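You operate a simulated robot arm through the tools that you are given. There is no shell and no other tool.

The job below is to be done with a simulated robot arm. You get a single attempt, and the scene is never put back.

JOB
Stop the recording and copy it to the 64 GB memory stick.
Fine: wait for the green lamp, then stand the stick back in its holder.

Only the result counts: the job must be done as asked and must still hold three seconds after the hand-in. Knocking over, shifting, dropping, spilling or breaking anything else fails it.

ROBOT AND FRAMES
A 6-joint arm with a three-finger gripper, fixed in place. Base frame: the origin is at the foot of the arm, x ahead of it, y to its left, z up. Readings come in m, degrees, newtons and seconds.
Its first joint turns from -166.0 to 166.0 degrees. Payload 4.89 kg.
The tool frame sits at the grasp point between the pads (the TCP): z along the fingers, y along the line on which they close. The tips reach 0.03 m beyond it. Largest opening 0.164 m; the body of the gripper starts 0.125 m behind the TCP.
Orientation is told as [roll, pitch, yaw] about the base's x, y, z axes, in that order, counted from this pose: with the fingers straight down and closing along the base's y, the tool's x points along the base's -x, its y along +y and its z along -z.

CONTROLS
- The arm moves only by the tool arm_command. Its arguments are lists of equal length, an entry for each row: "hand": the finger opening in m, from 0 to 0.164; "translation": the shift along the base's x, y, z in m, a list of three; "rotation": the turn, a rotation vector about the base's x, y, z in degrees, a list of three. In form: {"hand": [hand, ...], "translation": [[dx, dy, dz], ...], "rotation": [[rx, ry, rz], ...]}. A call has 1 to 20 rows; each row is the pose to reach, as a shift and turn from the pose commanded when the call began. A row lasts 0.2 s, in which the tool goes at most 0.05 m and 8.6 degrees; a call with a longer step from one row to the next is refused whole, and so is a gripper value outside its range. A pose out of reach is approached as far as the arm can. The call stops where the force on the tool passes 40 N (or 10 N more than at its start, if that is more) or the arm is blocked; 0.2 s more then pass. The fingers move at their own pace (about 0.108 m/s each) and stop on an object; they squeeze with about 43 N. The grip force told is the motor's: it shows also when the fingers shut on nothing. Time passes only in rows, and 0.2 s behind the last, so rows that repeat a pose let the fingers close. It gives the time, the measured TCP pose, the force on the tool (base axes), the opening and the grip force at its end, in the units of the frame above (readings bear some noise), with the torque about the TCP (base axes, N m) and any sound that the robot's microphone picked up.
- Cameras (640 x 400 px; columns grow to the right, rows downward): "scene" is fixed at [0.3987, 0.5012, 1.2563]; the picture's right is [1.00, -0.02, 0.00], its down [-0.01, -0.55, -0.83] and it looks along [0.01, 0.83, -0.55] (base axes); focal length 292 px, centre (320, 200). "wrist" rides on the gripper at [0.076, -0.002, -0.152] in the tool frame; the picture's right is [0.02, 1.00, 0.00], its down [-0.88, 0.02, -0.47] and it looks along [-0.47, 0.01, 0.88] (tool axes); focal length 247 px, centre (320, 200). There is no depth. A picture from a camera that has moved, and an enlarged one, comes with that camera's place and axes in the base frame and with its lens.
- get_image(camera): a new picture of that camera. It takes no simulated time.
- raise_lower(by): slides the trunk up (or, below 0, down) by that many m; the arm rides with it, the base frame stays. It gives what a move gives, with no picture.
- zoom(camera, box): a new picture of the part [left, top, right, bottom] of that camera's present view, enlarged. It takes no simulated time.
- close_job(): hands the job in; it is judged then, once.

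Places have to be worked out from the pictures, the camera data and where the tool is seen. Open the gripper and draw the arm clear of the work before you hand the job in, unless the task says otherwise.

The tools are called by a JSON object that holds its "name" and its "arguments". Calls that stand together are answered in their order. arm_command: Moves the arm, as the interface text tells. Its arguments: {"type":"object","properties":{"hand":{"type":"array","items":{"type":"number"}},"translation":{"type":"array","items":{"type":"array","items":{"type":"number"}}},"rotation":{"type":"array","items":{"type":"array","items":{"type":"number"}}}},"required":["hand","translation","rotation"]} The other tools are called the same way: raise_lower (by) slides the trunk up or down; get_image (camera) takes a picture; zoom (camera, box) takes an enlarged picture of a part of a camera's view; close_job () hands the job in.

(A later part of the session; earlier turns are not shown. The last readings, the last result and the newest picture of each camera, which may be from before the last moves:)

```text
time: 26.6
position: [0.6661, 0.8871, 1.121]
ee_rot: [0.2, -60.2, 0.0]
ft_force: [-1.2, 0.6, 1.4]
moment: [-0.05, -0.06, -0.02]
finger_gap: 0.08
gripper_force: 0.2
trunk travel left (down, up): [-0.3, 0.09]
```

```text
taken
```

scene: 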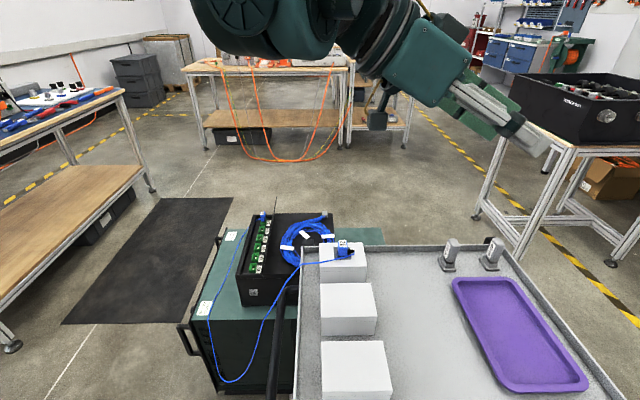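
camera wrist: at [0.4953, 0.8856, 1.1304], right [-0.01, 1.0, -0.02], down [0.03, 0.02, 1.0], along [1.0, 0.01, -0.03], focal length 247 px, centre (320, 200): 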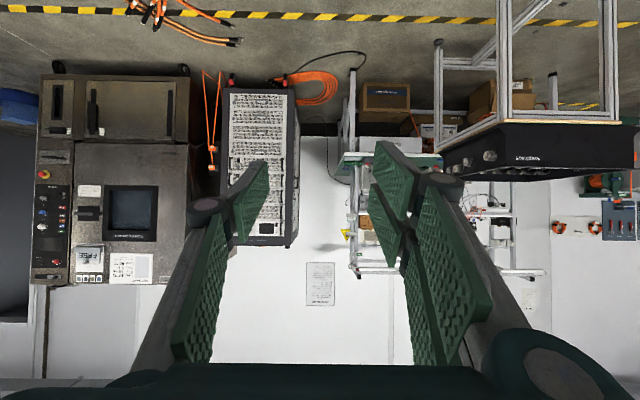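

The arm is above the sticks with ample clearance. I narrow the opening to 0.05 m and lower with the trunk by 0.14 m, then check.

{"name": "arm_command", "arguments": {"hand": [0.05, 0.05, 0.05], "translation": [[0.02, 0, 0], [0.041, 0, 0], [0.041, 0, 0]], "rotation": [[0, 0, 0], [0, 0, 0], [0, 0, 0]]}}

{"name": "raise_lower", "arguments": {"by": -0.14}}

{"name": "get_image", "arguments": {"camera": "wrist"}}

{"name": "get_image", "arguments": {"camera": "scene"}}

```text
time: 27.4
position: [0.7097, 0.8879, 1.1196]
ee_rot: [0.4, -60.1, -0.1]
ft_force: [0.6, -0.4, 0.4]
moment: [-0.01, 0.01, 0.0]
finger_gap: 0.0502
gripper_force: 0.1
trunk travel left (down, up): [-0.3, 0.09]
```

```text
time: 29.1
position: [0.7091, 0.8877, 0.9815]
ee_rot: [0.2, -60.1, -0.1]
ft_force: [-0.9, 0.7, -0.2]
moment: [-0.01, 0.01, -0.01]
finger_gap: 0.0502
gripper_force: 0.2
trunk travel left (down, up): [-0.16, 0.23]
```

```text
taken
camera wrist: at [0.5376, 0.8855, 0.9903], right [-0.01, 1.0, -0.02], down [0.03, 0.02, 1.0], along [1.0, 0.01, -0.03], focal length 247 px, centre (320, 200)
```

wrist: 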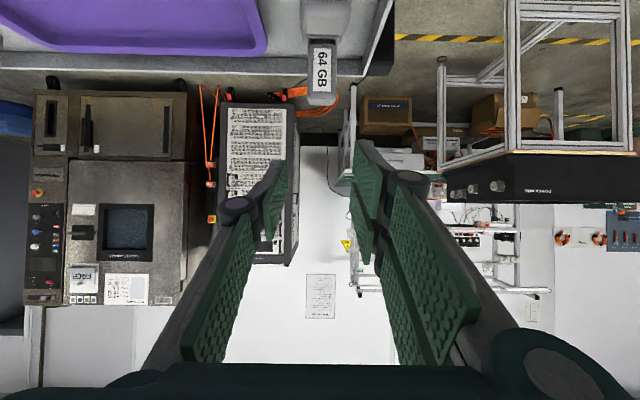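

```text
taken
```

scene: 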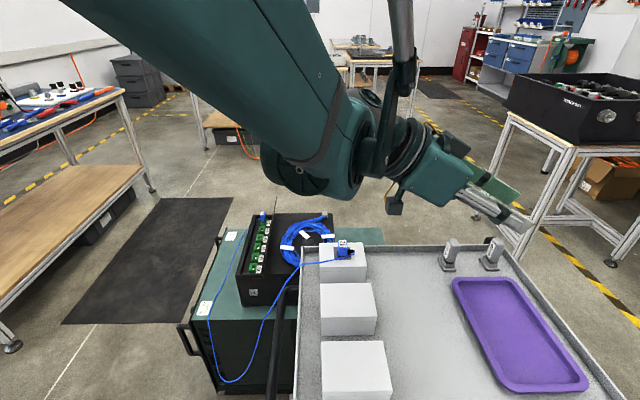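

Stick and fingers are both in view; I zoom to check lateral alignment before the final descent.

{"name": "zoom", "arguments": {"camera": "wrist", "box": [260, 0, 380, 240]}}

{"name": "zoom", "arguments": {"camera": "scene", "box": [430, 140, 560, 280]}}

```text
1.67 times, centred on (320, 120) of wrist
camera zoom: at [0.5376, 0.8855, 0.9903], right [-0.01, 1.0, -0.02], down [0.03, 0.02, 1.0], along [1.0, 0.01, -0.03], focal length 412 px, centre (320, 333)
```

zoom: 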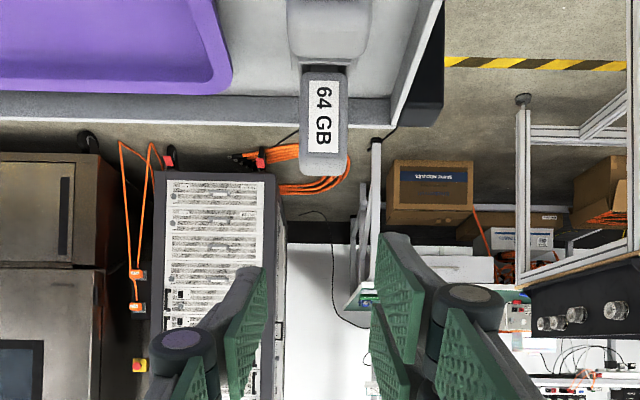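

```text
2.86 times, centred on (495, 210) of scene
camera zoom: at [0.3987, 0.5012, 1.2563], right [1.0, -0.02, 0.0], down [-0.01, -0.55, -0.83], along [0.01, 0.83, -0.55], focal length 833 px, centre (-180, 171)
```

zoom: 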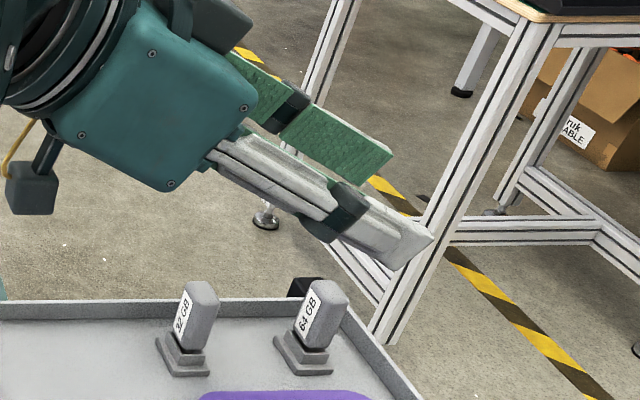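

Aligned laterally (stick centre midway between the pads). I descend 72 mm to the grasp height, still open.

{"name": "arm_command", "arguments": {"hand": [0.05, 0.05, 0.05, 0.05, 0.05, 0.05], "translation": [[-0.001, 0, -0.02], [-0.001, 0, -0.04], [-0.001, 0, -0.055], [-0.001, 0, -0.065], [-0.001, 0, -0.072], [-0.001, 0, -0.072]], "rotation": [[0, 0, 0], [0, 0, 0], [0, 0, 0], [0, 0, 0], [0, 0, 0], [0, 0, 0]]}}

{"name": "get_image", "arguments": {"camera": "wrist"}}

{"name": "zoom", "arguments": {"camera": "scene", "box": [300, 180, 540, 300]}}

{"name": "zoom", "arguments": {"camera": "scene", "box": [450, 220, 530, 280]}}

```text
time: 30.5
position: [0.7087, 0.8862, 0.9078]
ee_rot: [0.4, -60.1, -0.1]
ft_force: [-0.3, 0.9, 0.5]
moment: [0.01, -0.02, 0.02]
finger_gap: 0.05
gripper_force: 0.0
trunk travel left (down, up): [-0.16, 0.23]
```

```text
taken
camera wrist: at [0.5375, 0.8843, 0.9178], right [-0.01, 1.0, -0.02], down [0.03, 0.02, 1.0], along [1.0, 0.01, -0.03], focal length 247 px, centre (320, 200)
```

wrist: 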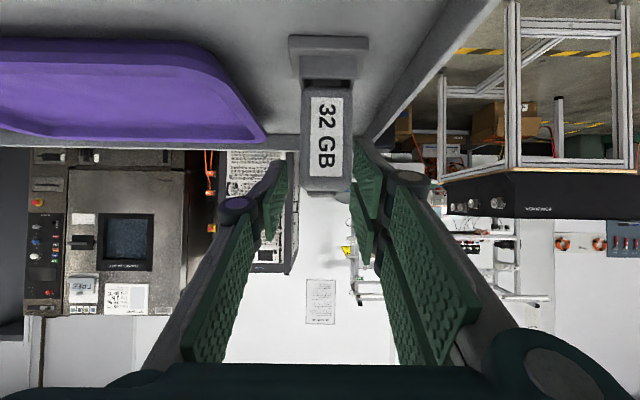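

```text
2.67 times, centred on (420, 240) of scene
camera zoom: at [0.3987, 0.5012, 1.2563], right [1.0, -0.02, 0.0], down [-0.01, -0.55, -0.83], along [0.01, 0.83, -0.55], focal length 778 px, centre (53, 93)
```

zoom: 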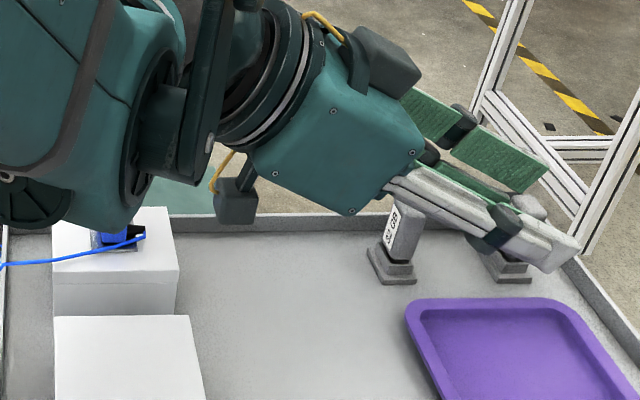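

```text
6.67 times, centred on (490, 250) of scene
camera zoom: at [0.3987, 0.5012, 1.2563], right [1.0, -0.02, 0.0], down [-0.01, -0.55, -0.83], along [0.01, 0.83, -0.55], focal length 1945 px, centre (-813, -133)
```

zoom: 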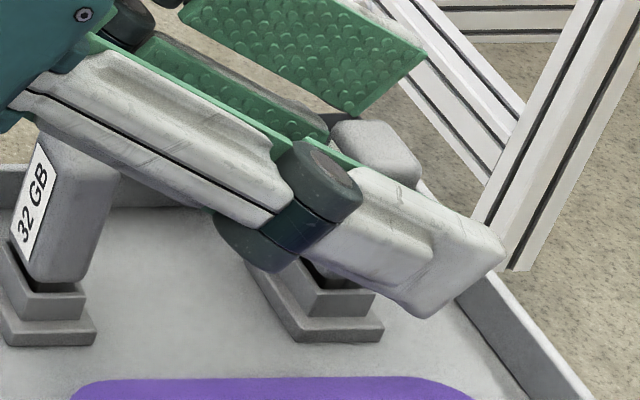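

Position is good and no contact force. I close on the stick.

{"name": "arm_command", "arguments": {"hand": [0.03, 0.02, 0.01, 0.0, 0.0, 0.0], "translation": [[0, 0, 0], [0, 0, 0], [0, 0, 0], [0, 0, 0], [0, 0, 0], [0, 0, 0]], "rotation": [[0, 0, 0], [0, 0, 0], [0, 0, 0], [0, 0, 0], [0, 0, 0], [0, 0, 0]]}}

{"name": "zoom", "arguments": {"camera": "scene", "box": [450, 220, 530, 280]}}

```text
time: 31.9
position: [0.708, 0.8878, 0.9082]
ee_rot: [0.3, -60.1, -0.1]
ft_force: [13.5, 28.8, 10.5]
moment: [0.73, -0.48, 0.44]
finger_gap: 0.0204
gripper_force: 43.1
trunk travel left (down, up): [-0.16, 0.23]
```

```text
6.67 times, centred on (490, 250) of scene
camera zoom: at [0.3987, 0.5012, 1.2563], right [1.0, -0.02, 0.0], down [-0.01, -0.55, -0.83], along [0.01, 0.83, -0.55], focal length 1945 px, centre (-813, -133)
```

zoom: 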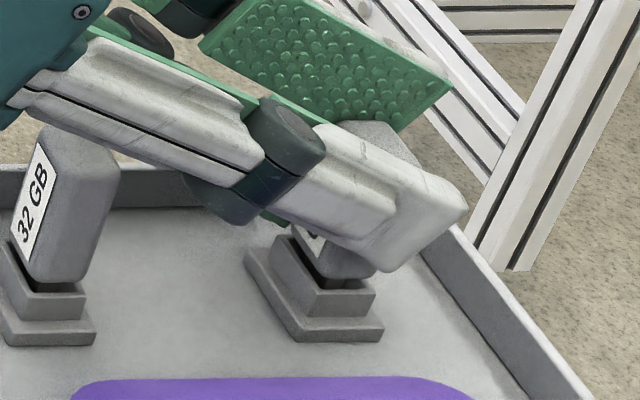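

Gripped with a gap of 20.4 mm, but there is about 29 N sideways force, so the stick's centre lies slightly to +y. I shift the tool 1 mm in +y to relieve it.

{"name": "arm_command", "arguments": {"hand": [0.0, 0.0], "translation": [[0, 0.0007, 0], [0, 0.0007, 0]], "rotation": [[0, 0, 0], [0, 0, 0]]}}

```text
time: 32.5
position: [0.7082, 0.8889, 0.9074]
ee_rot: [0.3, -60.0, -0.2]
ft_force: [10.0, 21.3, 12.4]
moment: [0.54, -0.4, 0.24]
finger_gap: 0.0209
gripper_force: 42.9
trunk travel left (down, up): [-0.16, 0.23]
```

Force fell by 7.5 N per 0.7 mm, so I relieve the rest: +1 mm x, +2 mm y, +1 mm z.

{"name": "arm_command", "arguments": {"hand": [0.0, 0.0], "translation": [[0.001, 0.002, 0.001], [0.001, 0.002, 0.001]], "rotation": [[0, 0, 0], [0, 0, 0]]}}

{"name": "zoom", "arguments": {"camera": "scene", "box": [450, 220, 530, 280]}}

{"name": "zoom", "arguments": {"camera": "wrist", "box": [240, 20, 400, 240]}}

```text
time: 33.1
position: [0.709, 0.8884, 0.9084]
ee_rot: [0.2, -60.0, -0.2]
ft_force: [-2.3, -1.8, -1.0]
moment: [-0.08, 0.18, -0.09]
finger_gap: 0.0206
gripper_force: 43.5
trunk travel left (down, up): [-0.16, 0.23]
```

```text
6.67 times, centred on (490, 250) of scene
camera zoom: at [0.3987, 0.5012, 1.2563], right [1.0, -0.02, 0.0], down [-0.01, -0.55, -0.83], along [0.01, 0.83, -0.55], focal length 1945 px, centre (-813, -133)
```

zoom: 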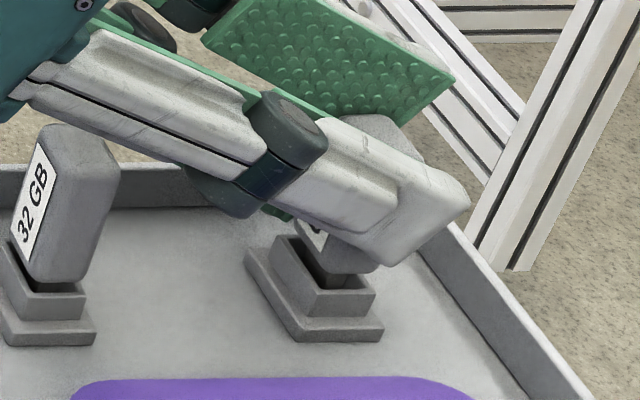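

```text
1.82 times, centred on (320, 130) of wrist
camera zoom: at [0.5383, 0.8868, 0.9188], right [-0.01, 1.0, -0.02], down [0.03, 0.02, 1.0], along [1.0, 0.01, -0.03], focal length 449 px, centre (320, 327)
```

zoom: 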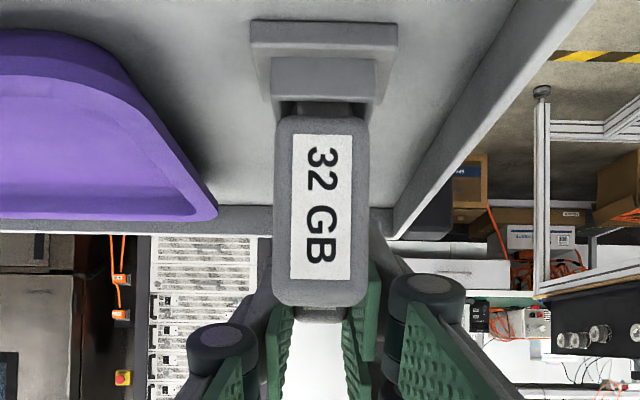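

Forces are now near zero, and the seated tool pose is about (0.709, 0.8885, 0.908). I lift the stick straight up.

{"name": "arm_command", "arguments": {"hand": [0.0, 0.0, 0.0, 0.0, 0.0, 0.0, 0.0], "translation": [[0, 0, 0.005], [0, 0, 0.01], [0, 0, 0.015], [0, 0, 0.025], [0, 0, 0.045], [0, 0, 0.075], [0, 0, 0.1]], "rotation": [[0, 0, 0], [0, 0, 0], [0, 0, 0], [0, 0, 0], [0, 0, 0], [0, 0, 0], [0, 0, 0]]}}

{"name": "zoom", "arguments": {"camera": "scene", "box": [440, 180, 540, 280]}}

{"name": "zoom", "arguments": {"camera": "wrist", "box": [240, 20, 400, 240]}}

```text
time: 34.7
position: [0.7083, 0.8908, 1.0096]
ee_rot: [0.3, -60.1, -0.1]
ft_force: [0.2, 0.4, -0.8]
moment: [-0.06, -0.04, -0.08]
finger_gap: 0.0205
gripper_force: 43.0
trunk travel left (down, up): [-0.16, 0.23]
```

```text
4.00 times, centred on (490, 230) of scene
camera zoom: at [0.3987, 0.5012, 1.2563], right [1.0, -0.02, 0.0], down [-0.01, -0.55, -0.83], along [0.01, 0.83, -0.55], focal length 1167 px, centre (-360, 80)
```

zoom: 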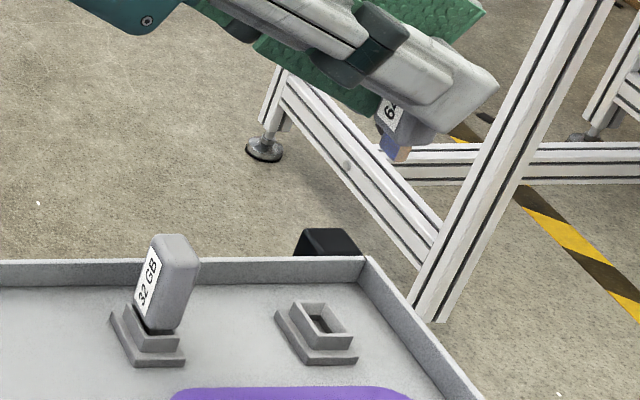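

```text
1.82 times, centred on (320, 130) of wrist
camera zoom: at [0.5371, 0.8881, 1.0193], right [-0.01, 1.0, -0.02], down [0.03, 0.02, 1.0], along [1.0, 0.01, -0.03], focal length 449 px, centre (320, 327)
```

zoom: 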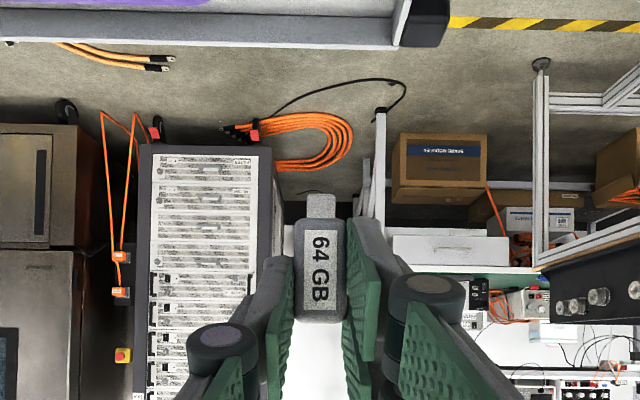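

The stick is out and held firmly. I zoom on its plug and on the port to see which way round it belongs.

{"name": "zoom", "arguments": {"camera": "scene", "box": [485, 195, 509, 225]}}

{"name": "zoom", "arguments": {"camera": "scene", "box": [247, 286, 265, 300]}}

{"name": "zoom", "arguments": {"camera": "wrist", "box": [300, 80, 345, 140]}}

{"name": "zoom", "arguments": {"camera": "scene", "box": [504, 250, 534, 275]}}

```text
13.33 times, centred on (497, 210) of scene
camera zoom: at [0.3987, 0.5012, 1.2563], right [1.0, -0.02, 0.0], down [-0.01, -0.55, -0.83], along [0.01, 0.83, -0.55], focal length 3889 px, centre (-2040, 67)
```

zoom: 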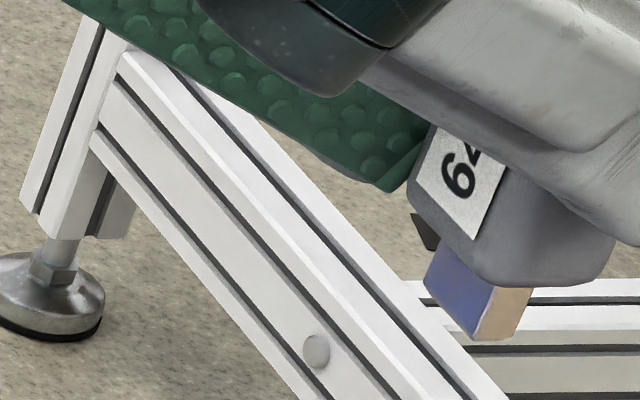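

```text
16.00 times, centred on (256, 293) of scene
camera zoom: at [0.3987, 0.5012, 1.2563], right [1.0, -0.02, 0.0], down [-0.01, -0.55, -0.83], along [0.01, 0.83, -0.55], focal length 4667 px, centre (1344, -1288)
```

zoom: 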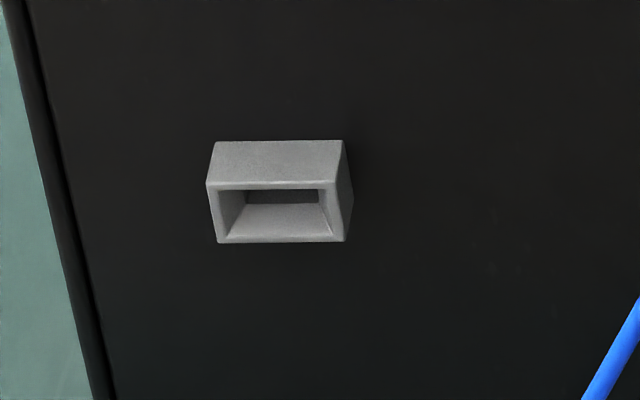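

```text
6.67 times, centred on (322, 110) of wrist
camera zoom: at [0.5371, 0.8881, 1.0193], right [-0.01, 1.0, -0.02], down [0.03, 0.02, 1.0], along [1.0, 0.01, -0.03], focal length 1646 px, centre (303, 800)
```

zoom: 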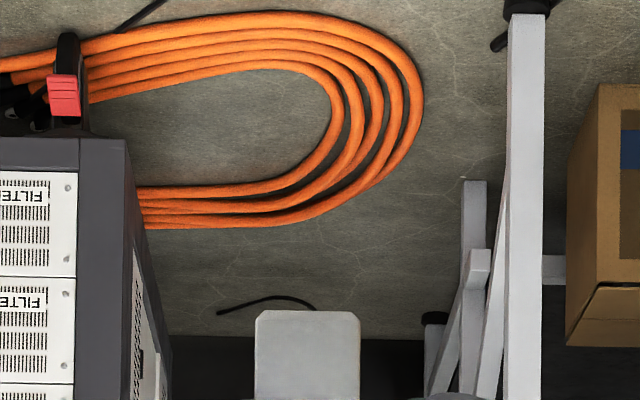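

```text
16.00 times, centred on (519, 262) of scene
camera zoom: at [0.3987, 0.5012, 1.2563], right [1.0, -0.02, 0.0], down [-0.01, -0.55, -0.83], along [0.01, 0.83, -0.55], focal length 4667 px, centre (-2864, -800)
```

zoom: 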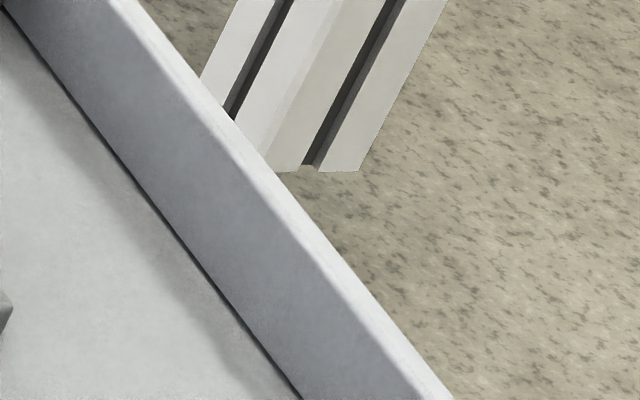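

The plug is a plain block of about 12 × 5 × 11 mm and the port has a funnel, so orientation label-up works. I raise the trunk 0.1 m for clearance, then swing the stick (120° about [1,1,-1]) to plug-forward (+y) while moving towards the logger.

{"name": "raise_lower", "arguments": {"by": 0.1}}

{"name": "arm_command", "arguments": {"hand": [0, 0, 0, 0, 0, 0, 0, 0, 0, 0, 0, 0, 0, 0, 0], "translation": [[-0.031, 0.002, 0], [-0.062, 0.004, 0], [-0.093, 0.006, 0], [-0.124, 0.008, 0], [-0.155, 0.01, 0], [-0.186, 0.012, 0], [-0.217, 0.014, 0], [-0.248, 0.016, 0], [-0.279, 0.018, 0], [-0.31, 0.02, 0], [-0.341, 0.022, 0], [-0.372, 0.024, 0], [-0.403, 0.026, 0], [-0.434, 0.028, 0], [-0.46, 0.03, 0]], "rotation": [[4.62, 4.62, -4.62], [9.24, 9.24, -9.24], [13.86, 13.86, -13.86], [18.47, 18.47, -18.47], [23.09, 23.09, -23.09], [27.71, 27.71, -27.71], [32.33, 32.33, -32.33], [36.95, 36.95, -36.95], [41.57, 41.57, -41.57], [46.19, 46.19, -46.19], [50.81, 50.81, -50.81], [55.42, 55.42, -55.42], [60.04, 60.04, -60.04], [64.66, 64.66, -64.66], [69.28, 69.28, -69.28]]}}

{"name": "get_image", "arguments": {"camera": "scene"}}

{"name": "get_image", "arguments": {"camera": "wrist"}}

```text
time: 36.0
position: [0.7084, 0.8899, 1.1096]
ee_rot: [0.3, -60.1, -0.2]
ft_force: [0.0, -0.1, -0.4]
moment: [-0.03, -0.03, -0.03]
finger_gap: 0.0205
gripper_force: 42.9
trunk travel left (down, up): [-0.26, 0.13]
```

```text
time: 39.2
position: [0.2488, 0.9183, 1.1097]
ee_rot: [0.1, 29.9, -90.2]
ft_force: [0.5, 0.1, -0.3]
moment: [-0.06, 0.08, 0.02]
finger_gap: 0.0205
gripper_force: 42.8
trunk travel left (down, up): [-0.26, 0.13]
```

```text
taken
```

scene: 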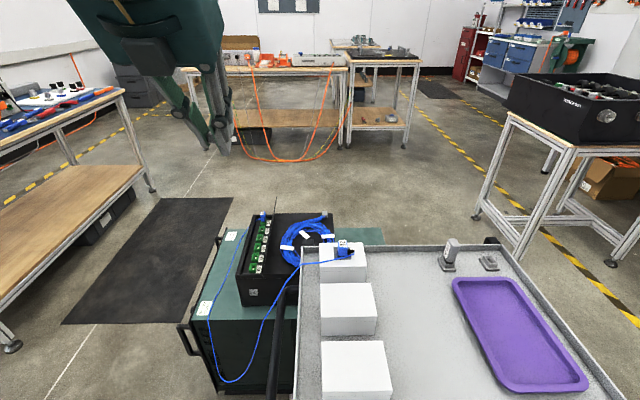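

```text
taken
camera wrist: at [0.2454, 0.908, 1.2798], right [1.0, 0.01, 0.01], down [0.01, -1.0, -0.03], along [0.01, 0.03, -1.0], focal length 247 px, centre (320, 200)
```

wrist: 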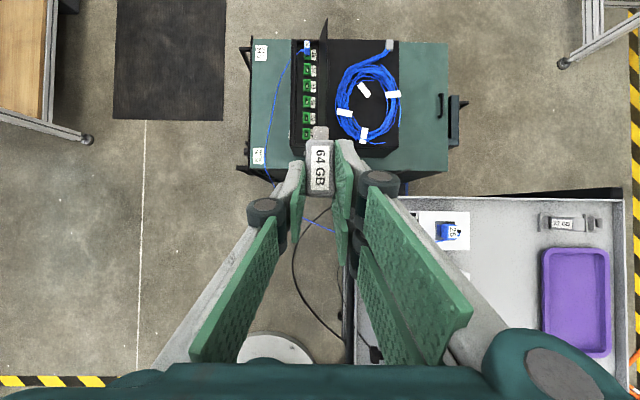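

The stick is now horizontal with its plug towards +y and label up. I shift to x≈0.211, y≈1.00 in front of the port's column and lower the trunk by 0.16 m.

{"name": "arm_command", "arguments": {"hand": [0, 0, 0], "translation": [[-0.0185, 0.041, 0], [-0.037, 0.082, 0], [-0.037, 0.082, 0]], "rotation": [[0, 0, 0], [0, 0, 0], [0, 0, 0]]}}

{"name": "raise_lower", "arguments": {"by": -0.16}}

{"name": "get_image", "arguments": {"camera": "wrist"}}

{"name": "get_image", "arguments": {"camera": "scene"}}

```text
time: 40.0
position: [0.2126, 1.0021, 1.1067]
ee_rot: [0.1, 29.9, -90.0]
ft_force: [-1.1, 1.2, -0.7]
moment: [-0.14, -0.07, -0.02]
finger_gap: 0.0205
gripper_force: 43.2
trunk travel left (down, up): [-0.26, 0.13]
```

```text
time: 41.8
position: [0.2121, 1.0019, 0.9485]
ee_rot: [0.1, 29.9, -90.1]
ft_force: [0.5, -0.7, -0.6]
moment: [-0.02, 0.0, -0.01]
finger_gap: 0.0206
gripper_force: 42.8
trunk travel left (down, up): [-0.1, 0.29]
```

```text
taken
camera wrist: at [0.2098, 0.9915, 1.1191], right [1.0, 0.02, 0.01], down [0.02, -1.0, -0.03], along [0.01, 0.03, -1.0], focal length 247 px, centre (320, 200)
```

wrist: 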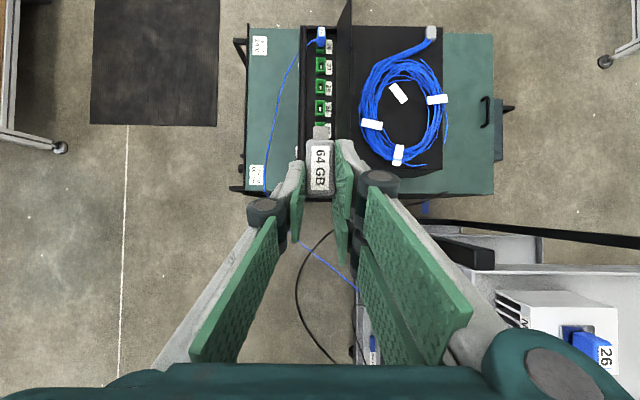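

```text
taken
```

scene: 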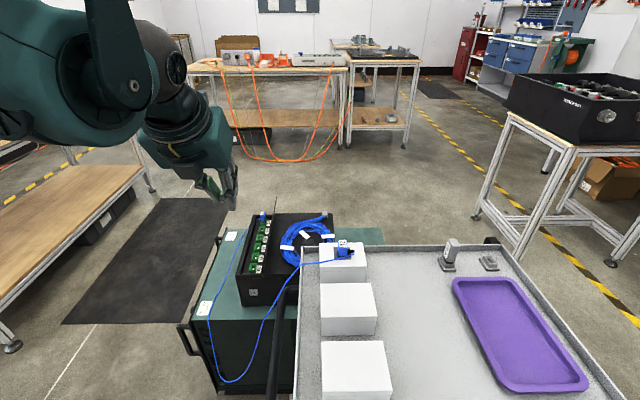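

All clear; the cable passes at y≈0.86, behind the gripper. I lower with the arm to z≈0.66.

{"name": "arm_command", "arguments": {"hand": [0, 0, 0, 0, 0, 0, 0, 0], "translation": [[0, 0, -0.04], [0, 0, -0.08], [0, 0, -0.12], [0, 0, -0.16], [0, 0, -0.2], [0, 0, -0.24], [0, 0, -0.28], [0, 0, -0.29]], "rotation": [[0, 0, 0], [0, 0, 0], [0, 0, 0], [0, 0, 0], [0, 0, 0], [0, 0, 0], [0, 0, 0], [0, 0, 0]]}}

{"name": "get_image", "arguments": {"camera": "wrist"}}

{"name": "get_image", "arguments": {"camera": "scene"}}

{"name": "zoom", "arguments": {"camera": "scene", "box": [200, 210, 320, 310]}}

```text
time: 43.6
position: [0.211, 1.0008, 0.6588]
ee_rot: [0.2, 30.1, -90.2]
ft_force: [0.4, -0.5, -0.5]
moment: [0.0, -0.03, 0.02]
finger_gap: 0.0204
gripper_force: 43.2
trunk travel left (down, up): [-0.1, 0.29]
```

```text
taken
camera wrist: at [0.2088, 0.9918, 0.8287], right [1.0, 0.02, 0.01], down [0.02, -1.0, -0.03], along [0.01, 0.03, -1.0], focal length 247 px, centre (320, 200)
```

wrist: 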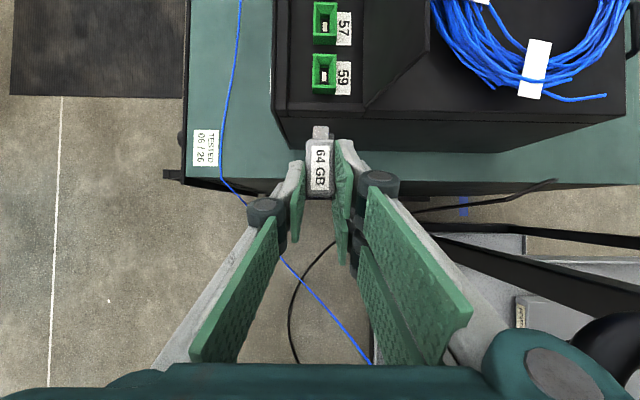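

```text
taken
```

scene: 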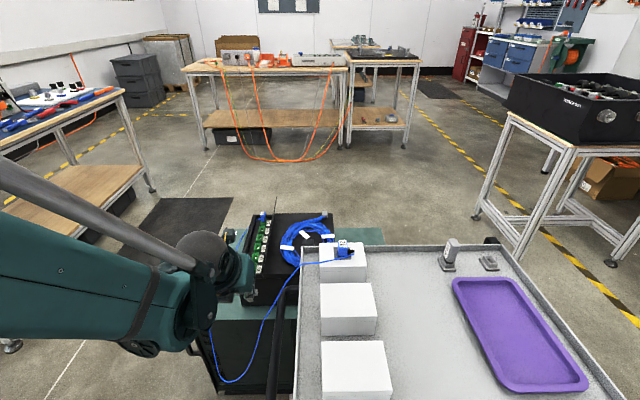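

```text
4.00 times, centred on (260, 260) of scene
camera zoom: at [0.3987, 0.5012, 1.2563], right [1.0, -0.02, 0.0], down [-0.01, -0.55, -0.83], along [0.01, 0.83, -0.55], focal length 1167 px, centre (560, -40)
```

zoom: 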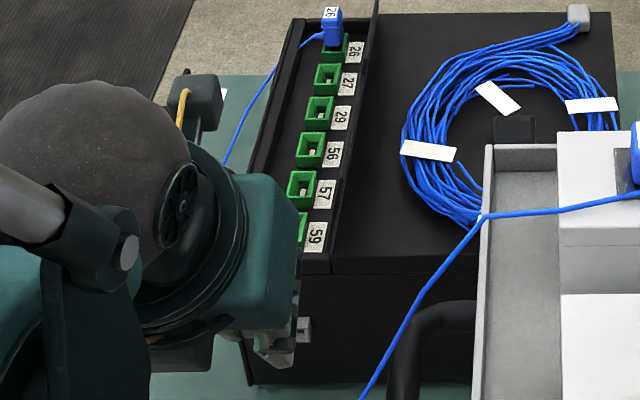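

The scene camera is blocked here and the stick hides the port in the wrist view. I back off 4 cm in -y at this height so that the port appears ahead of the plug.

{"name": "arm_command", "arguments": {"hand": [0, 0], "translation": [[0, -0.02, 0], [0, -0.04, 0]], "rotation": [[0, 0, 0], [0, 0, 0]]}}

{"name": "zoom", "arguments": {"camera": "wrist", "box": [270, 70, 370, 210]}}

{"name": "zoom", "arguments": {"camera": "wrist", "box": [302, 85, 342, 145]}}

```text
time: 44.2
position: [0.2127, 0.9624, 0.6559]
ee_rot: [0.2, 29.8, -90.1]
ft_force: [0.8, 0.5, -1.1]
moment: [0.0, -0.04, -0.03]
finger_gap: 0.0206
gripper_force: 43.2
trunk travel left (down, up): [-0.1, 0.29]
```

```text
2.86 times, centred on (320, 140) of wrist
camera zoom: at [0.2098, 0.9526, 0.8272], right [1.0, 0.02, 0.01], down [0.02, -1.0, -0.03], along [0.01, 0.03, -1.0], focal length 706 px, centre (320, 371)
```

zoom: 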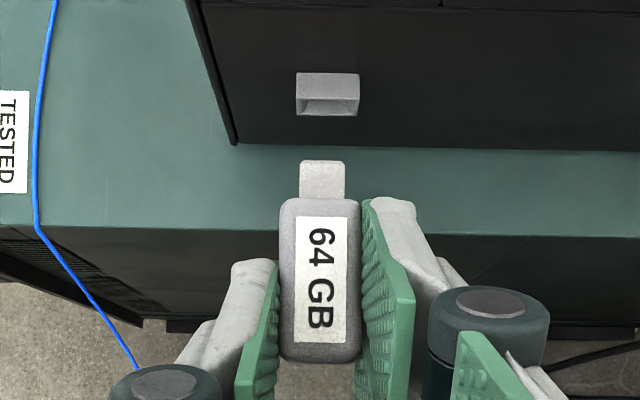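

```text
6.67 times, centred on (322, 115) of wrist
camera zoom: at [0.2098, 0.9526, 0.8272], right [1.0, 0.02, 0.01], down [0.02, -1.0, -0.03], along [0.01, 0.03, -1.0], focal length 1646 px, centre (307, 767)
```

zoom: 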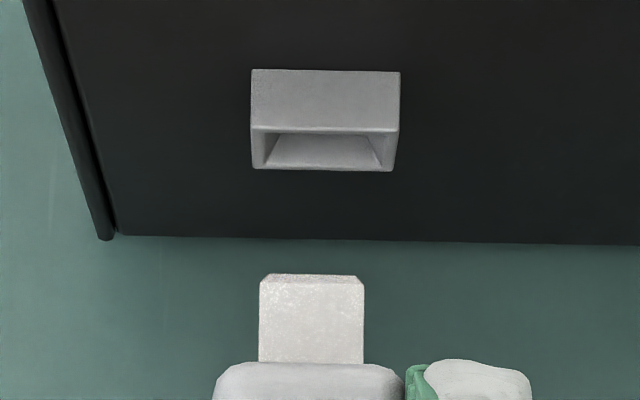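

Now the port is clearly visible: it's 2 mm to +x of the plug axis, its front at y≈1.061 and centre z≈0.5645; the plug axis sits ≈14.7 mm below the TCP. I move forward and down to sit about 8 mm in front of the opening.

{"name": "arm_command", "arguments": {"hand": [0, 0, 0, 0, 0, 0], "translation": [[0.002, 0.02, 0], [0.002, 0.039, 0], [0.002, 0.039, -0.03], [0.002, 0.039, -0.06], [0.002, 0.039, -0.078], [0.002, 0.039, -0.078]], "rotation": [[0, 0, 0], [0, 0, 0], [0, 0, 0], [0, 0, 0], [0, 0, 0], [0, 0, 0]]}}

{"name": "zoom", "arguments": {"camera": "wrist", "box": [270, 70, 370, 210]}}

{"name": "zoom", "arguments": {"camera": "wrist", "box": [302, 85, 342, 145]}}

{"name": "zoom", "arguments": {"camera": "scene", "box": [200, 240, 320, 340]}}

```text
time: 45.6
position: [0.2138, 1.0003, 0.5816]
ee_rot: [0.3, 29.9, -90.1]
ft_force: [-0.6, -0.5, 0.3]
moment: [-0.02, 0.04, -0.05]
finger_gap: 0.0206
gripper_force: 43.1
trunk travel left (down, up): [-0.1, 0.29]
```

```text
2.86 times, centred on (320, 140) of wrist
camera zoom: at [0.2113, 0.9898, 0.7515], right [1.0, 0.02, 0.01], down [0.02, -1.0, -0.03], along [0.01, 0.03, -1.0], focal length 706 px, centre (320, 371)
```

zoom: 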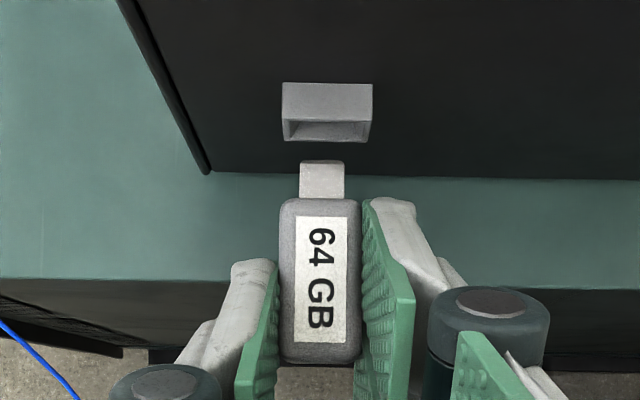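

```text
6.67 times, centred on (322, 115) of wrist
camera zoom: at [0.2113, 0.9898, 0.7515], right [1.0, 0.02, 0.01], down [0.02, -1.0, -0.03], along [0.01, 0.03, -1.0], focal length 1646 px, centre (307, 767)
```

zoom: 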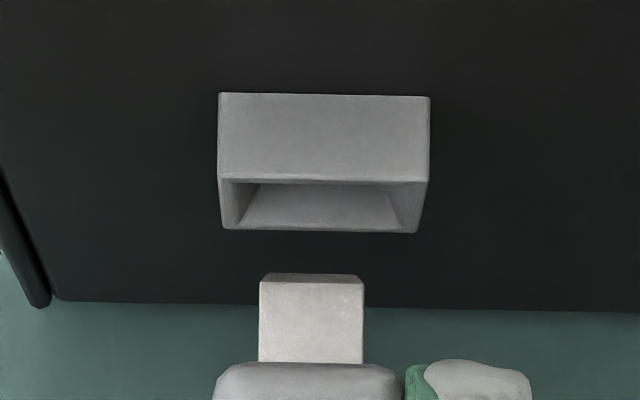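

```text
4.00 times, centred on (260, 290) of scene
camera zoom: at [0.3987, 0.5012, 1.2563], right [1.0, -0.02, 0.0], down [-0.01, -0.55, -0.83], along [0.01, 0.83, -0.55], focal length 1167 px, centre (560, -160)
```

zoom: 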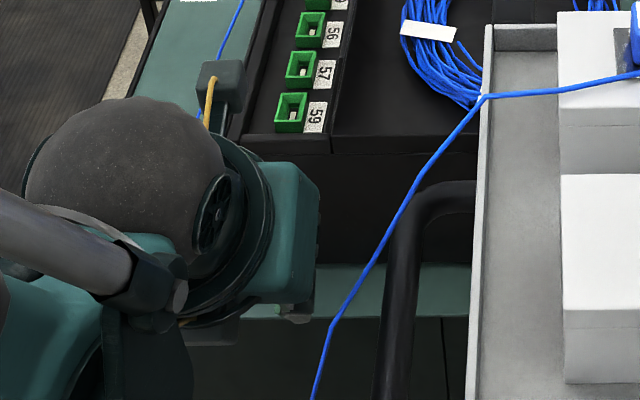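

The plug is nearly in line, about 1 mm short in x, and level with the opening within the funnel's tolerance. I correct 1 mm in x and advance 12 mm slowly.

{"name": "arm_command", "arguments": {"hand": [0, 0, 0, 0, 0, 0, 0], "translation": [[0.001, 0.0, -0.0007], [0.001, 0.003, -0.0007], [0.001, 0.006, -0.0007], [0.001, 0.008, -0.0007], [0.001, 0.0095, -0.0007], [0.001, 0.011, -0.0007], [0.001, 0.012, -0.0007]], "rotation": [[0, 0, 0], [0, 0, 0], [0, 0, 0], [0, 0, 0], [0, 0, 0], [0, 0, 0], [0, 0, 0]]}}

{"name": "zoom", "arguments": {"camera": "wrist", "box": [302, 85, 342, 145]}}

```text
time: 47.2
position: [0.2152, 1.0133, 0.5795]
ee_rot: [0.1, 29.9, -90.1]
ft_force: [1.2, 0.5, -0.3]
moment: [-0.03, -0.05, 0.02]
finger_gap: 0.0206
gripper_force: 43.2
trunk travel left (down, up): [-0.1, 0.29]
```

```text
6.67 times, centred on (322, 115) of wrist
camera zoom: at [0.2121, 1.0027, 0.7502], right [1.0, 0.02, 0.01], down [0.02, -1.0, -0.03], along [0.01, 0.03, -1.0], focal length 1646 px, centre (307, 767)
```

zoom: 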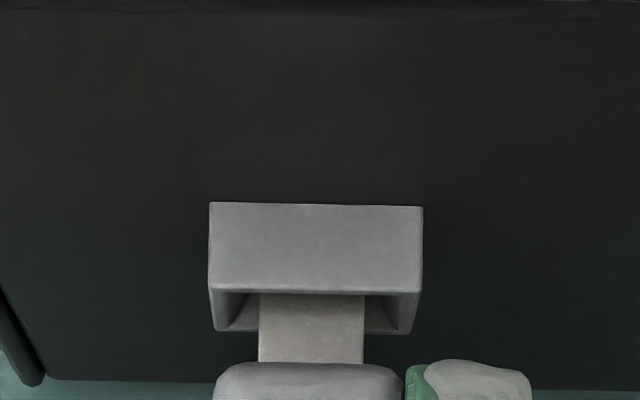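

The plug has entered the funnel, centred and without contact force. I push on in 1 mm steps.

{"name": "arm_command", "arguments": {"hand": [0, 0, 0, 0, 0], "translation": [[0.0003, 0.001, 0], [0.0003, 0.002, 0], [0.0003, 0.003, 0], [0.0003, 0.004, 0], [0.0003, 0.005, 0]], "rotation": [[0, 0, 0], [0, 0, 0], [0, 0, 0], [0, 0, 0], [0, 0, 0]]}}

{"name": "zoom", "arguments": {"camera": "wrist", "box": [302, 85, 342, 145]}}

```text
time: 48.4
position: [0.2159, 1.0179, 0.58]
ee_rot: [0.2, 29.9, -90.1]
ft_force: [0.6, -0.3, 0.0]
moment: [0.02, -0.02, 0.01]
finger_gap: 0.0207
gripper_force: 42.7
trunk travel left (down, up): [-0.1, 0.29]
```

```text
6.67 times, centred on (322, 115) of wrist
camera zoom: at [0.2129, 1.0072, 0.75], right [1.0, 0.02, 0.01], down [0.02, -1.0, -0.03], along [0.01, 0.03, -1.0], focal length 1646 px, centre (307, 767)
```

zoom: 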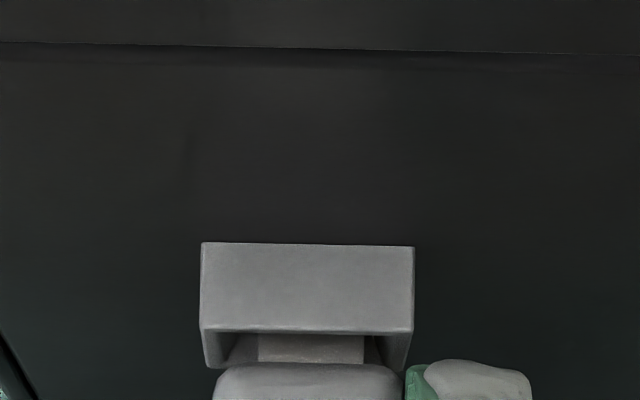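

Still force-free and almost seated; I take back 0.4 mm in x and continue.

{"name": "arm_command", "arguments": {"hand": [0, 0, 0, 0, 0], "translation": [[-0.0004, 0.001, 0], [-0.0004, 0.002, 0], [-0.0004, 0.003, 0], [-0.0004, 0.004, 0], [-0.0004, 0.005, 0]], "rotation": [[0, 0, 0], [0, 0, 0], [0, 0, 0], [0, 0, 0], [0, 0, 0]]}}

{"name": "zoom", "arguments": {"camera": "wrist", "box": [290, 85, 350, 175]}}

```text
time: 49.6
position: [0.2131, 1.0219, 0.5792]
ee_rot: [0.1, 29.9, -89.9]
ft_force: [-2.3, -5.7, -1.3]
moment: [-0.15, 0.12, -0.35]
finger_gap: 0.0206
gripper_force: 43.1
trunk travel left (down, up): [-0.1, 0.29]
stopped in row 5: the force on the tool passed its limit at 47 N (the readings are from after the stop); the commanded pose is now the measured one
```

```text
4.44 times, centred on (320, 130) of wrist
camera zoom: at [0.211, 1.0115, 0.7501], right [1.0, 0.02, 0.01], down [0.02, -1.0, -0.03], along [0.01, 0.03, -1.0], focal length 1098 px, centre (320, 511)
```

zoom: 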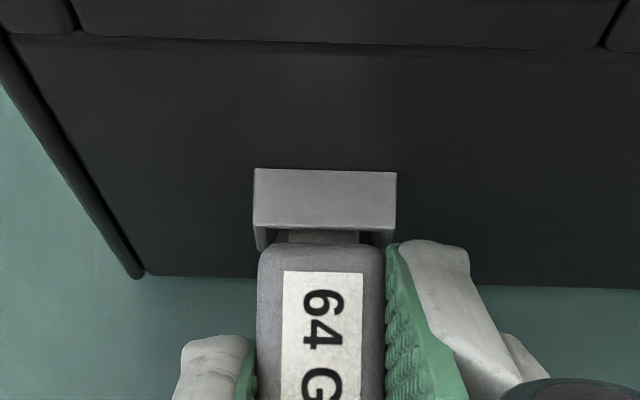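

Contact at 47 N with the stick's body at the block's front: TCP y 1.022, so the plug is about 12–13 mm in, which is its full length. I release the stick gently and look.

{"name": "arm_command", "arguments": {"hand": [0.03, 0.04, 0.05, 0.05], "translation": [[0, 0, 0], [0, 0, 0], [0, 0, 0], [0, 0, 0]], "rotation": [[0, 0, 0], [0, 0, 0], [0, 0, 0], [0, 0, 0]]}}

{"name": "zoom", "arguments": {"camera": "wrist", "box": [280, 85, 370, 205]}}

```text
time: 50.6
position: [0.2146, 1.022, 0.5801]
ee_rot: [0.1, 29.8, -89.9]
ft_force: [1.1, -0.4, 1.0]
moment: [0.0, 0.02, 0.02]
finger_gap: 0.0501
gripper_force: 0.0
trunk travel left (down, up): [-0.1, 0.29]
```

```text
3.33 times, centred on (325, 145) of wrist
camera zoom: at [0.2113, 1.0116, 0.75], right [1.0, 0.02, 0.01], down [0.02, -1.0, -0.03], along [0.01, 0.03, -1.0], focal length 823 px, centre (303, 383)
```

zoom: 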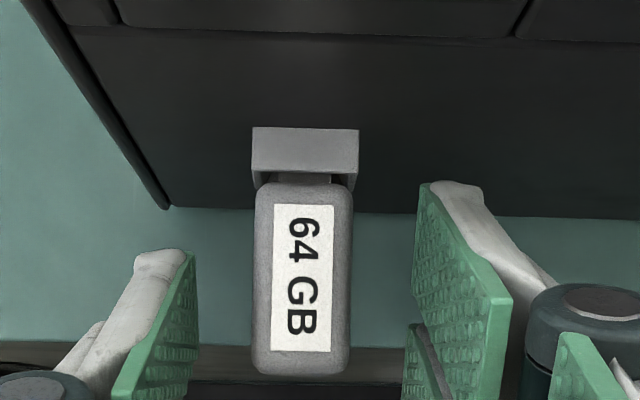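

The stick stays put in the port, aligned. I rise straight up and move to the free spot on the -x side, where I'll turn the tool back to the button-pressing orientation.

{"name": "arm_command", "arguments": {"hand": [0.05, 0.05, 0.05, 0.05, 0.05, 0.05, 0.05, 0.05, 0.05, 0.05, 0.05, 0.05], "translation": [[0, 0, 0.02], [0, 0, 0.05], [0, 0, 0.09], [0, 0, 0.13], [0, 0, 0.17], [0, 0, 0.205], [-0.04, -0.006, 0.205], [-0.08, -0.012, 0.205], [-0.12, -0.018, 0.205], [-0.16, -0.024, 0.205], [-0.2, -0.03, 0.205], [-0.224, -0.034, 0.205]], "rotation": [[0, 0, 0], [0, 0, 0], [0, 0, 0], [0, 0, 0], [0, 0, 0], [0, 0, 0], [0, 0, 0], [0, 0, 0], [0, 0, 0], [0, 0, 0], [0, 0, 0], [0, 0, 0]]}}

{"name": "get_image", "arguments": {"camera": "wrist"}}

{"name": "zoom", "arguments": {"camera": "scene", "box": [180, 200, 320, 320]}}

```text
time: 53.2
position: [0.0377, 0.9874, 0.7839]
ee_rot: [-1.4, 30.3, -85.9]
ft_force: [0.6, 0.4, -0.6]
moment: [-0.01, 0.19, 0.1]
finger_gap: 0.0499
gripper_force: 0.0
out of reach, approached as far as the arm can: row 9, 10, 11, 12
trunk travel left (down, up): [-0.1, 0.29]
```

```text
taken
camera wrist: at [0.0401, 0.9773, 0.9535], right [0.99, 0.1, -0.01], down [0.1, -0.99, -0.04], along [-0.01, 0.04, -1.0], focal length 247 px, centre (320, 200)
```

wrist: 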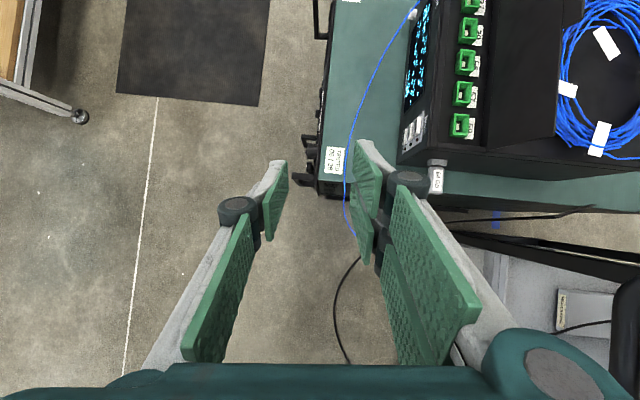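

```text
3.33 times, centred on (250, 260) of scene
camera zoom: at [0.3987, 0.5012, 1.2563], right [1.0, -0.02, 0.0], down [-0.01, -0.55, -0.83], along [0.01, 0.83, -0.55], focal length 972 px, centre (553, 0)
```

zoom: 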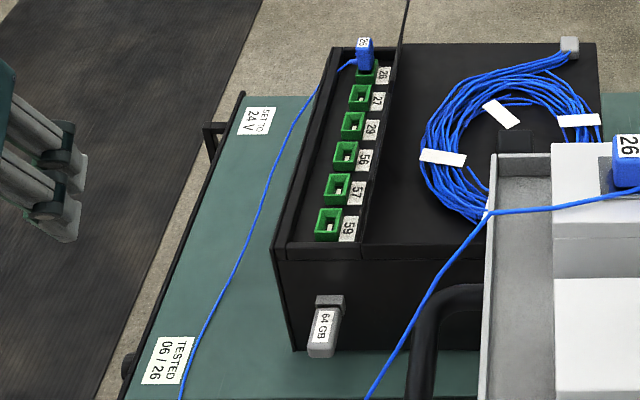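

The stick is plugged in. I turn the tool back to the pressing orientation (146° rotation) here, and check the state of the panel afterwards.

{"name": "arm_command", "arguments": {"hand": [0.05, 0.05, 0.05, 0.08, 0.08, 0.08, 0.08, 0.08, 0.08, 0.08, 0.08, 0.08, 0.08, 0.08, 0.08, 0.08, 0.08, 0.08, 0.08], "translation": [[0, 0, 0], [0, 0, 0], [0, 0, 0], [0, 0, 0], [0, 0, 0], [0, 0, 0], [0, 0, 0], [0, 0, 0], [0, 0, 0], [0, 0, 0], [0, 0, 0], [0, 0, 0], [0, 0, 0], [0, 0, 0], [0, 0, 0], [0, 0, 0], [0, 0, 0], [0, 0, 0], [0, 0, 0]], "rotation": [[-2.08, -5.03, 6.0], [-4.17, -10.07, 12.0], [-6.25, -15.1, 18.0], [-8.34, -20.13, 24.0], [-10.42, -25.17, 30.0], [-12.51, -30.2, 36.0], [-14.59, -35.24, 42.0], [-16.68, -40.27, 48.0], [-18.76, -45.3, 54.0], [-20.85, -50.34, 60.0], [-22.93, -55.37, 66.0], [-25.02, -60.4, 72.0], [-27.1, -65.44, 78.0], [-29.19, -70.47, 84.0], [-31.27, -75.5, 90.0], [-33.36, -80.54, 96.0], [-35.44, -85.57, 102.0], [-37.52, -90.6, 108.0], [-37.52, -90.6, 108.0]]}}

{"name": "get_image", "arguments": {"camera": "wrist"}}

```text
time: 57.2
position: [0.0347, 0.9873, 0.7843]
ee_rot: [-7.6, -49.6, 50.6]
ft_force: [0.1, -0.4, -0.5]
moment: [0.0, -0.01, 0.03]
finger_gap: 0.0802
gripper_force: 0.1
trunk travel left (down, up): [-0.1, 0.29]
```

```text
taken
camera wrist: at [-0.0843, 0.8715, 0.825], right [-0.71, 0.7, -0.1], down [0.07, 0.22, 0.97], along [0.7, 0.68, -0.21], focal length 247 px, centre (320, 200)
```

wrist: 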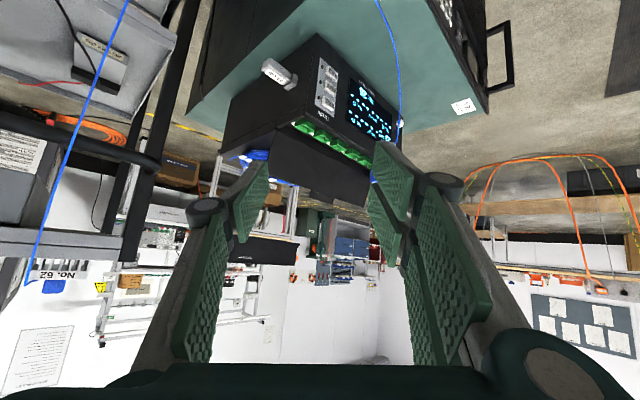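

Orientation is off by about 5° from the one used before; I correct it, and zoom in on panel and screen.

{"name": "arm_command", "arguments": {"hand": [0.08, 0.08], "translation": [[0, 0, 0], [0, 0, 0]], "rotation": [[3.3, 3.5, 0], [3.3, 3.5, 0]]}}

{"name": "zoom", "arguments": {"camera": "wrist", "box": [230, 20, 410, 160]}}

{"name": "zoom", "arguments": {"camera": "wrist", "box": [240, 30, 340, 130]}}

```text
time: 57.8
position: [0.0361, 0.9888, 0.7863]
ee_rot: [-0.1, -49.5, 44.9]
ft_force: [-0.1, -0.5, 0.0]
moment: [0.01, -0.01, -0.04]
finger_gap: 0.0801
gripper_force: 0.0
trunk travel left (down, up): [-0.1, 0.29]
```

```text
2.86 times, centred on (320, 90) of wrist
camera zoom: at [-0.0818, 0.8693, 0.8258], right [-0.71, 0.7, -0.02], down [0.14, 0.16, 0.98], along [0.69, 0.69, -0.21], focal length 706 px, centre (320, 514)
```

zoom: 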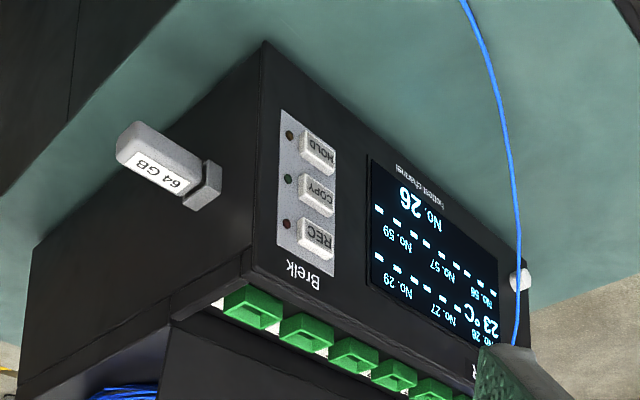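

```text
4.00 times, centred on (290, 80) of wrist
camera zoom: at [-0.0818, 0.8693, 0.8258], right [-0.71, 0.7, -0.02], down [0.14, 0.16, 0.98], along [0.69, 0.69, -0.21], focal length 988 px, centre (440, 680)
```

zoom: 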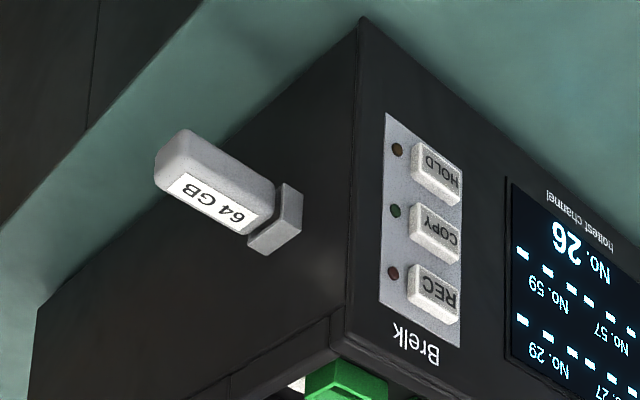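

The stick sits flush in the port and all lamps are off. I move to 3 cm in front of COPY (26.5 mm below where I pressed REC).

{"name": "arm_command", "arguments": {"hand": [0.08, 0.08, 0.08, 0.08, 0.08, 0.08, 0.08, 0.08], "translation": [[0.0, 0.025, -0.035], [0.0, 0.05, -0.07], [0.005, 0.075, -0.105], [0.01, 0.1, -0.14], [0.02, 0.12, -0.175], [0.035, 0.131, -0.2], [0.0445, 0.131, -0.2045], [0.0445, 0.131, -0.2045]], "rotation": [[0, 0, 0], [0, 0, 0], [0, 0, 0], [0, 0, 0], [0, 0, 0], [0, 0, 0], [0, 0, 0], [0, 0, 0]]}}

{"name": "zoom", "arguments": {"camera": "wrist", "box": [180, 60, 420, 220]}}

{"name": "zoom", "arguments": {"camera": "scene", "box": [165, 220, 285, 310]}}

```text
time: 59.6
position: [0.0781, 1.1166, 0.5794]
ee_rot: [-0.3, -49.6, 44.8]
ft_force: [0.1, 0.4, 0.2]
moment: [0.03, -0.02, 0.0]
finger_gap: 0.0801
gripper_force: 0.0
trunk travel left (down, up): [-0.1, 0.29]
```

```text
2.50 times, centred on (300, 140) of wrist
camera zoom: at [-0.039, 0.9994, 0.6209], right [-0.71, 0.7, -0.02], down [0.14, 0.16, 0.98], along [0.69, 0.69, -0.21], focal length 617 px, centre (370, 350)
```

zoom: 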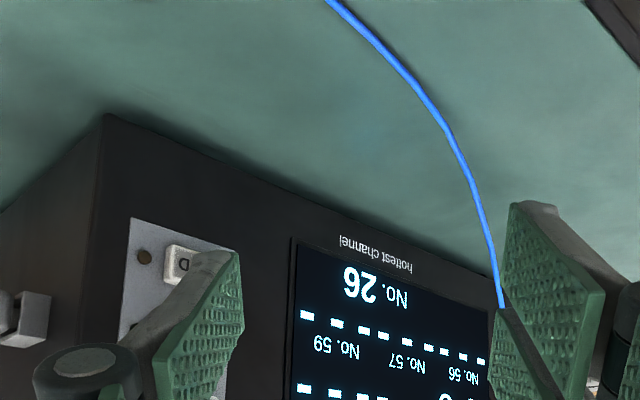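

```text
4.44 times, centred on (225, 265) of scene
camera zoom: at [0.3987, 0.5012, 1.2563], right [1.0, -0.02, 0.0], down [-0.01, -0.55, -0.83], along [0.01, 0.83, -0.55], focal length 1296 px, centre (742, -89)
```

zoom: 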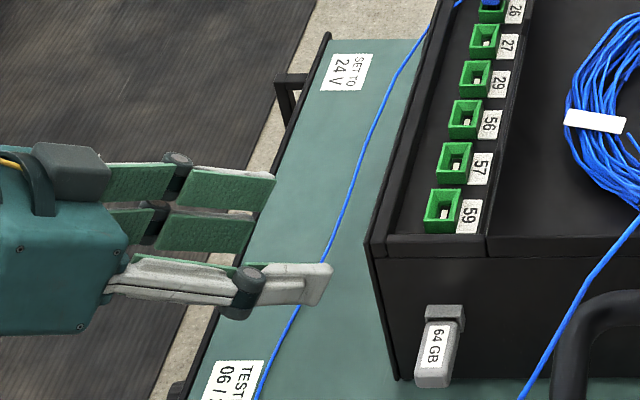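

Comparing with the REC picture, I'm about 3 mm low; I raise that much and approach COPY to just before contact.

{"name": "arm_command", "arguments": {"hand": [0.08, 0.08, 0.08, 0.08, 0.08], "translation": [[0.0, 0.001, 0.003], [0.01, 0.001, 0.003], [0.02, 0.001, 0.003], [0.025, 0.001, 0.003], [0.028, 0.001, 0.003]], "rotation": [[0, 0, 0], [0, 0, 0], [0, 0, 0], [0, 0, 0], [0, 0, 0]]}}

{"name": "zoom", "arguments": {"camera": "wrist", "box": [180, 60, 420, 220]}}

```text
time: 60.8
position: [0.1082, 1.1182, 0.5833]
ee_rot: [-0.1, -49.6, 44.9]
ft_force: [-0.7, 0.1, 0.7]
moment: [-0.01, -0.06, -0.04]
finger_gap: 0.0799
gripper_force: 0.1
trunk travel left (down, up): [-0.1, 0.29]
```

```text
2.50 times, centred on (300, 140) of wrist
camera zoom: at [-0.0095, 1.0, 0.6242], right [-0.71, 0.7, -0.02], down [0.14, 0.16, 0.98], along [0.69, 0.69, -0.21], focal length 617 px, centre (370, 350)
```

zoom: 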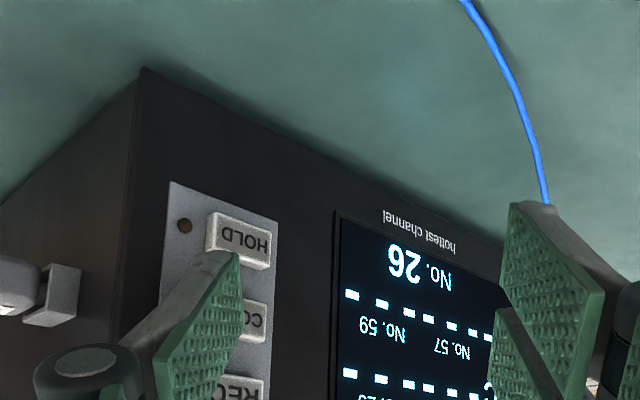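

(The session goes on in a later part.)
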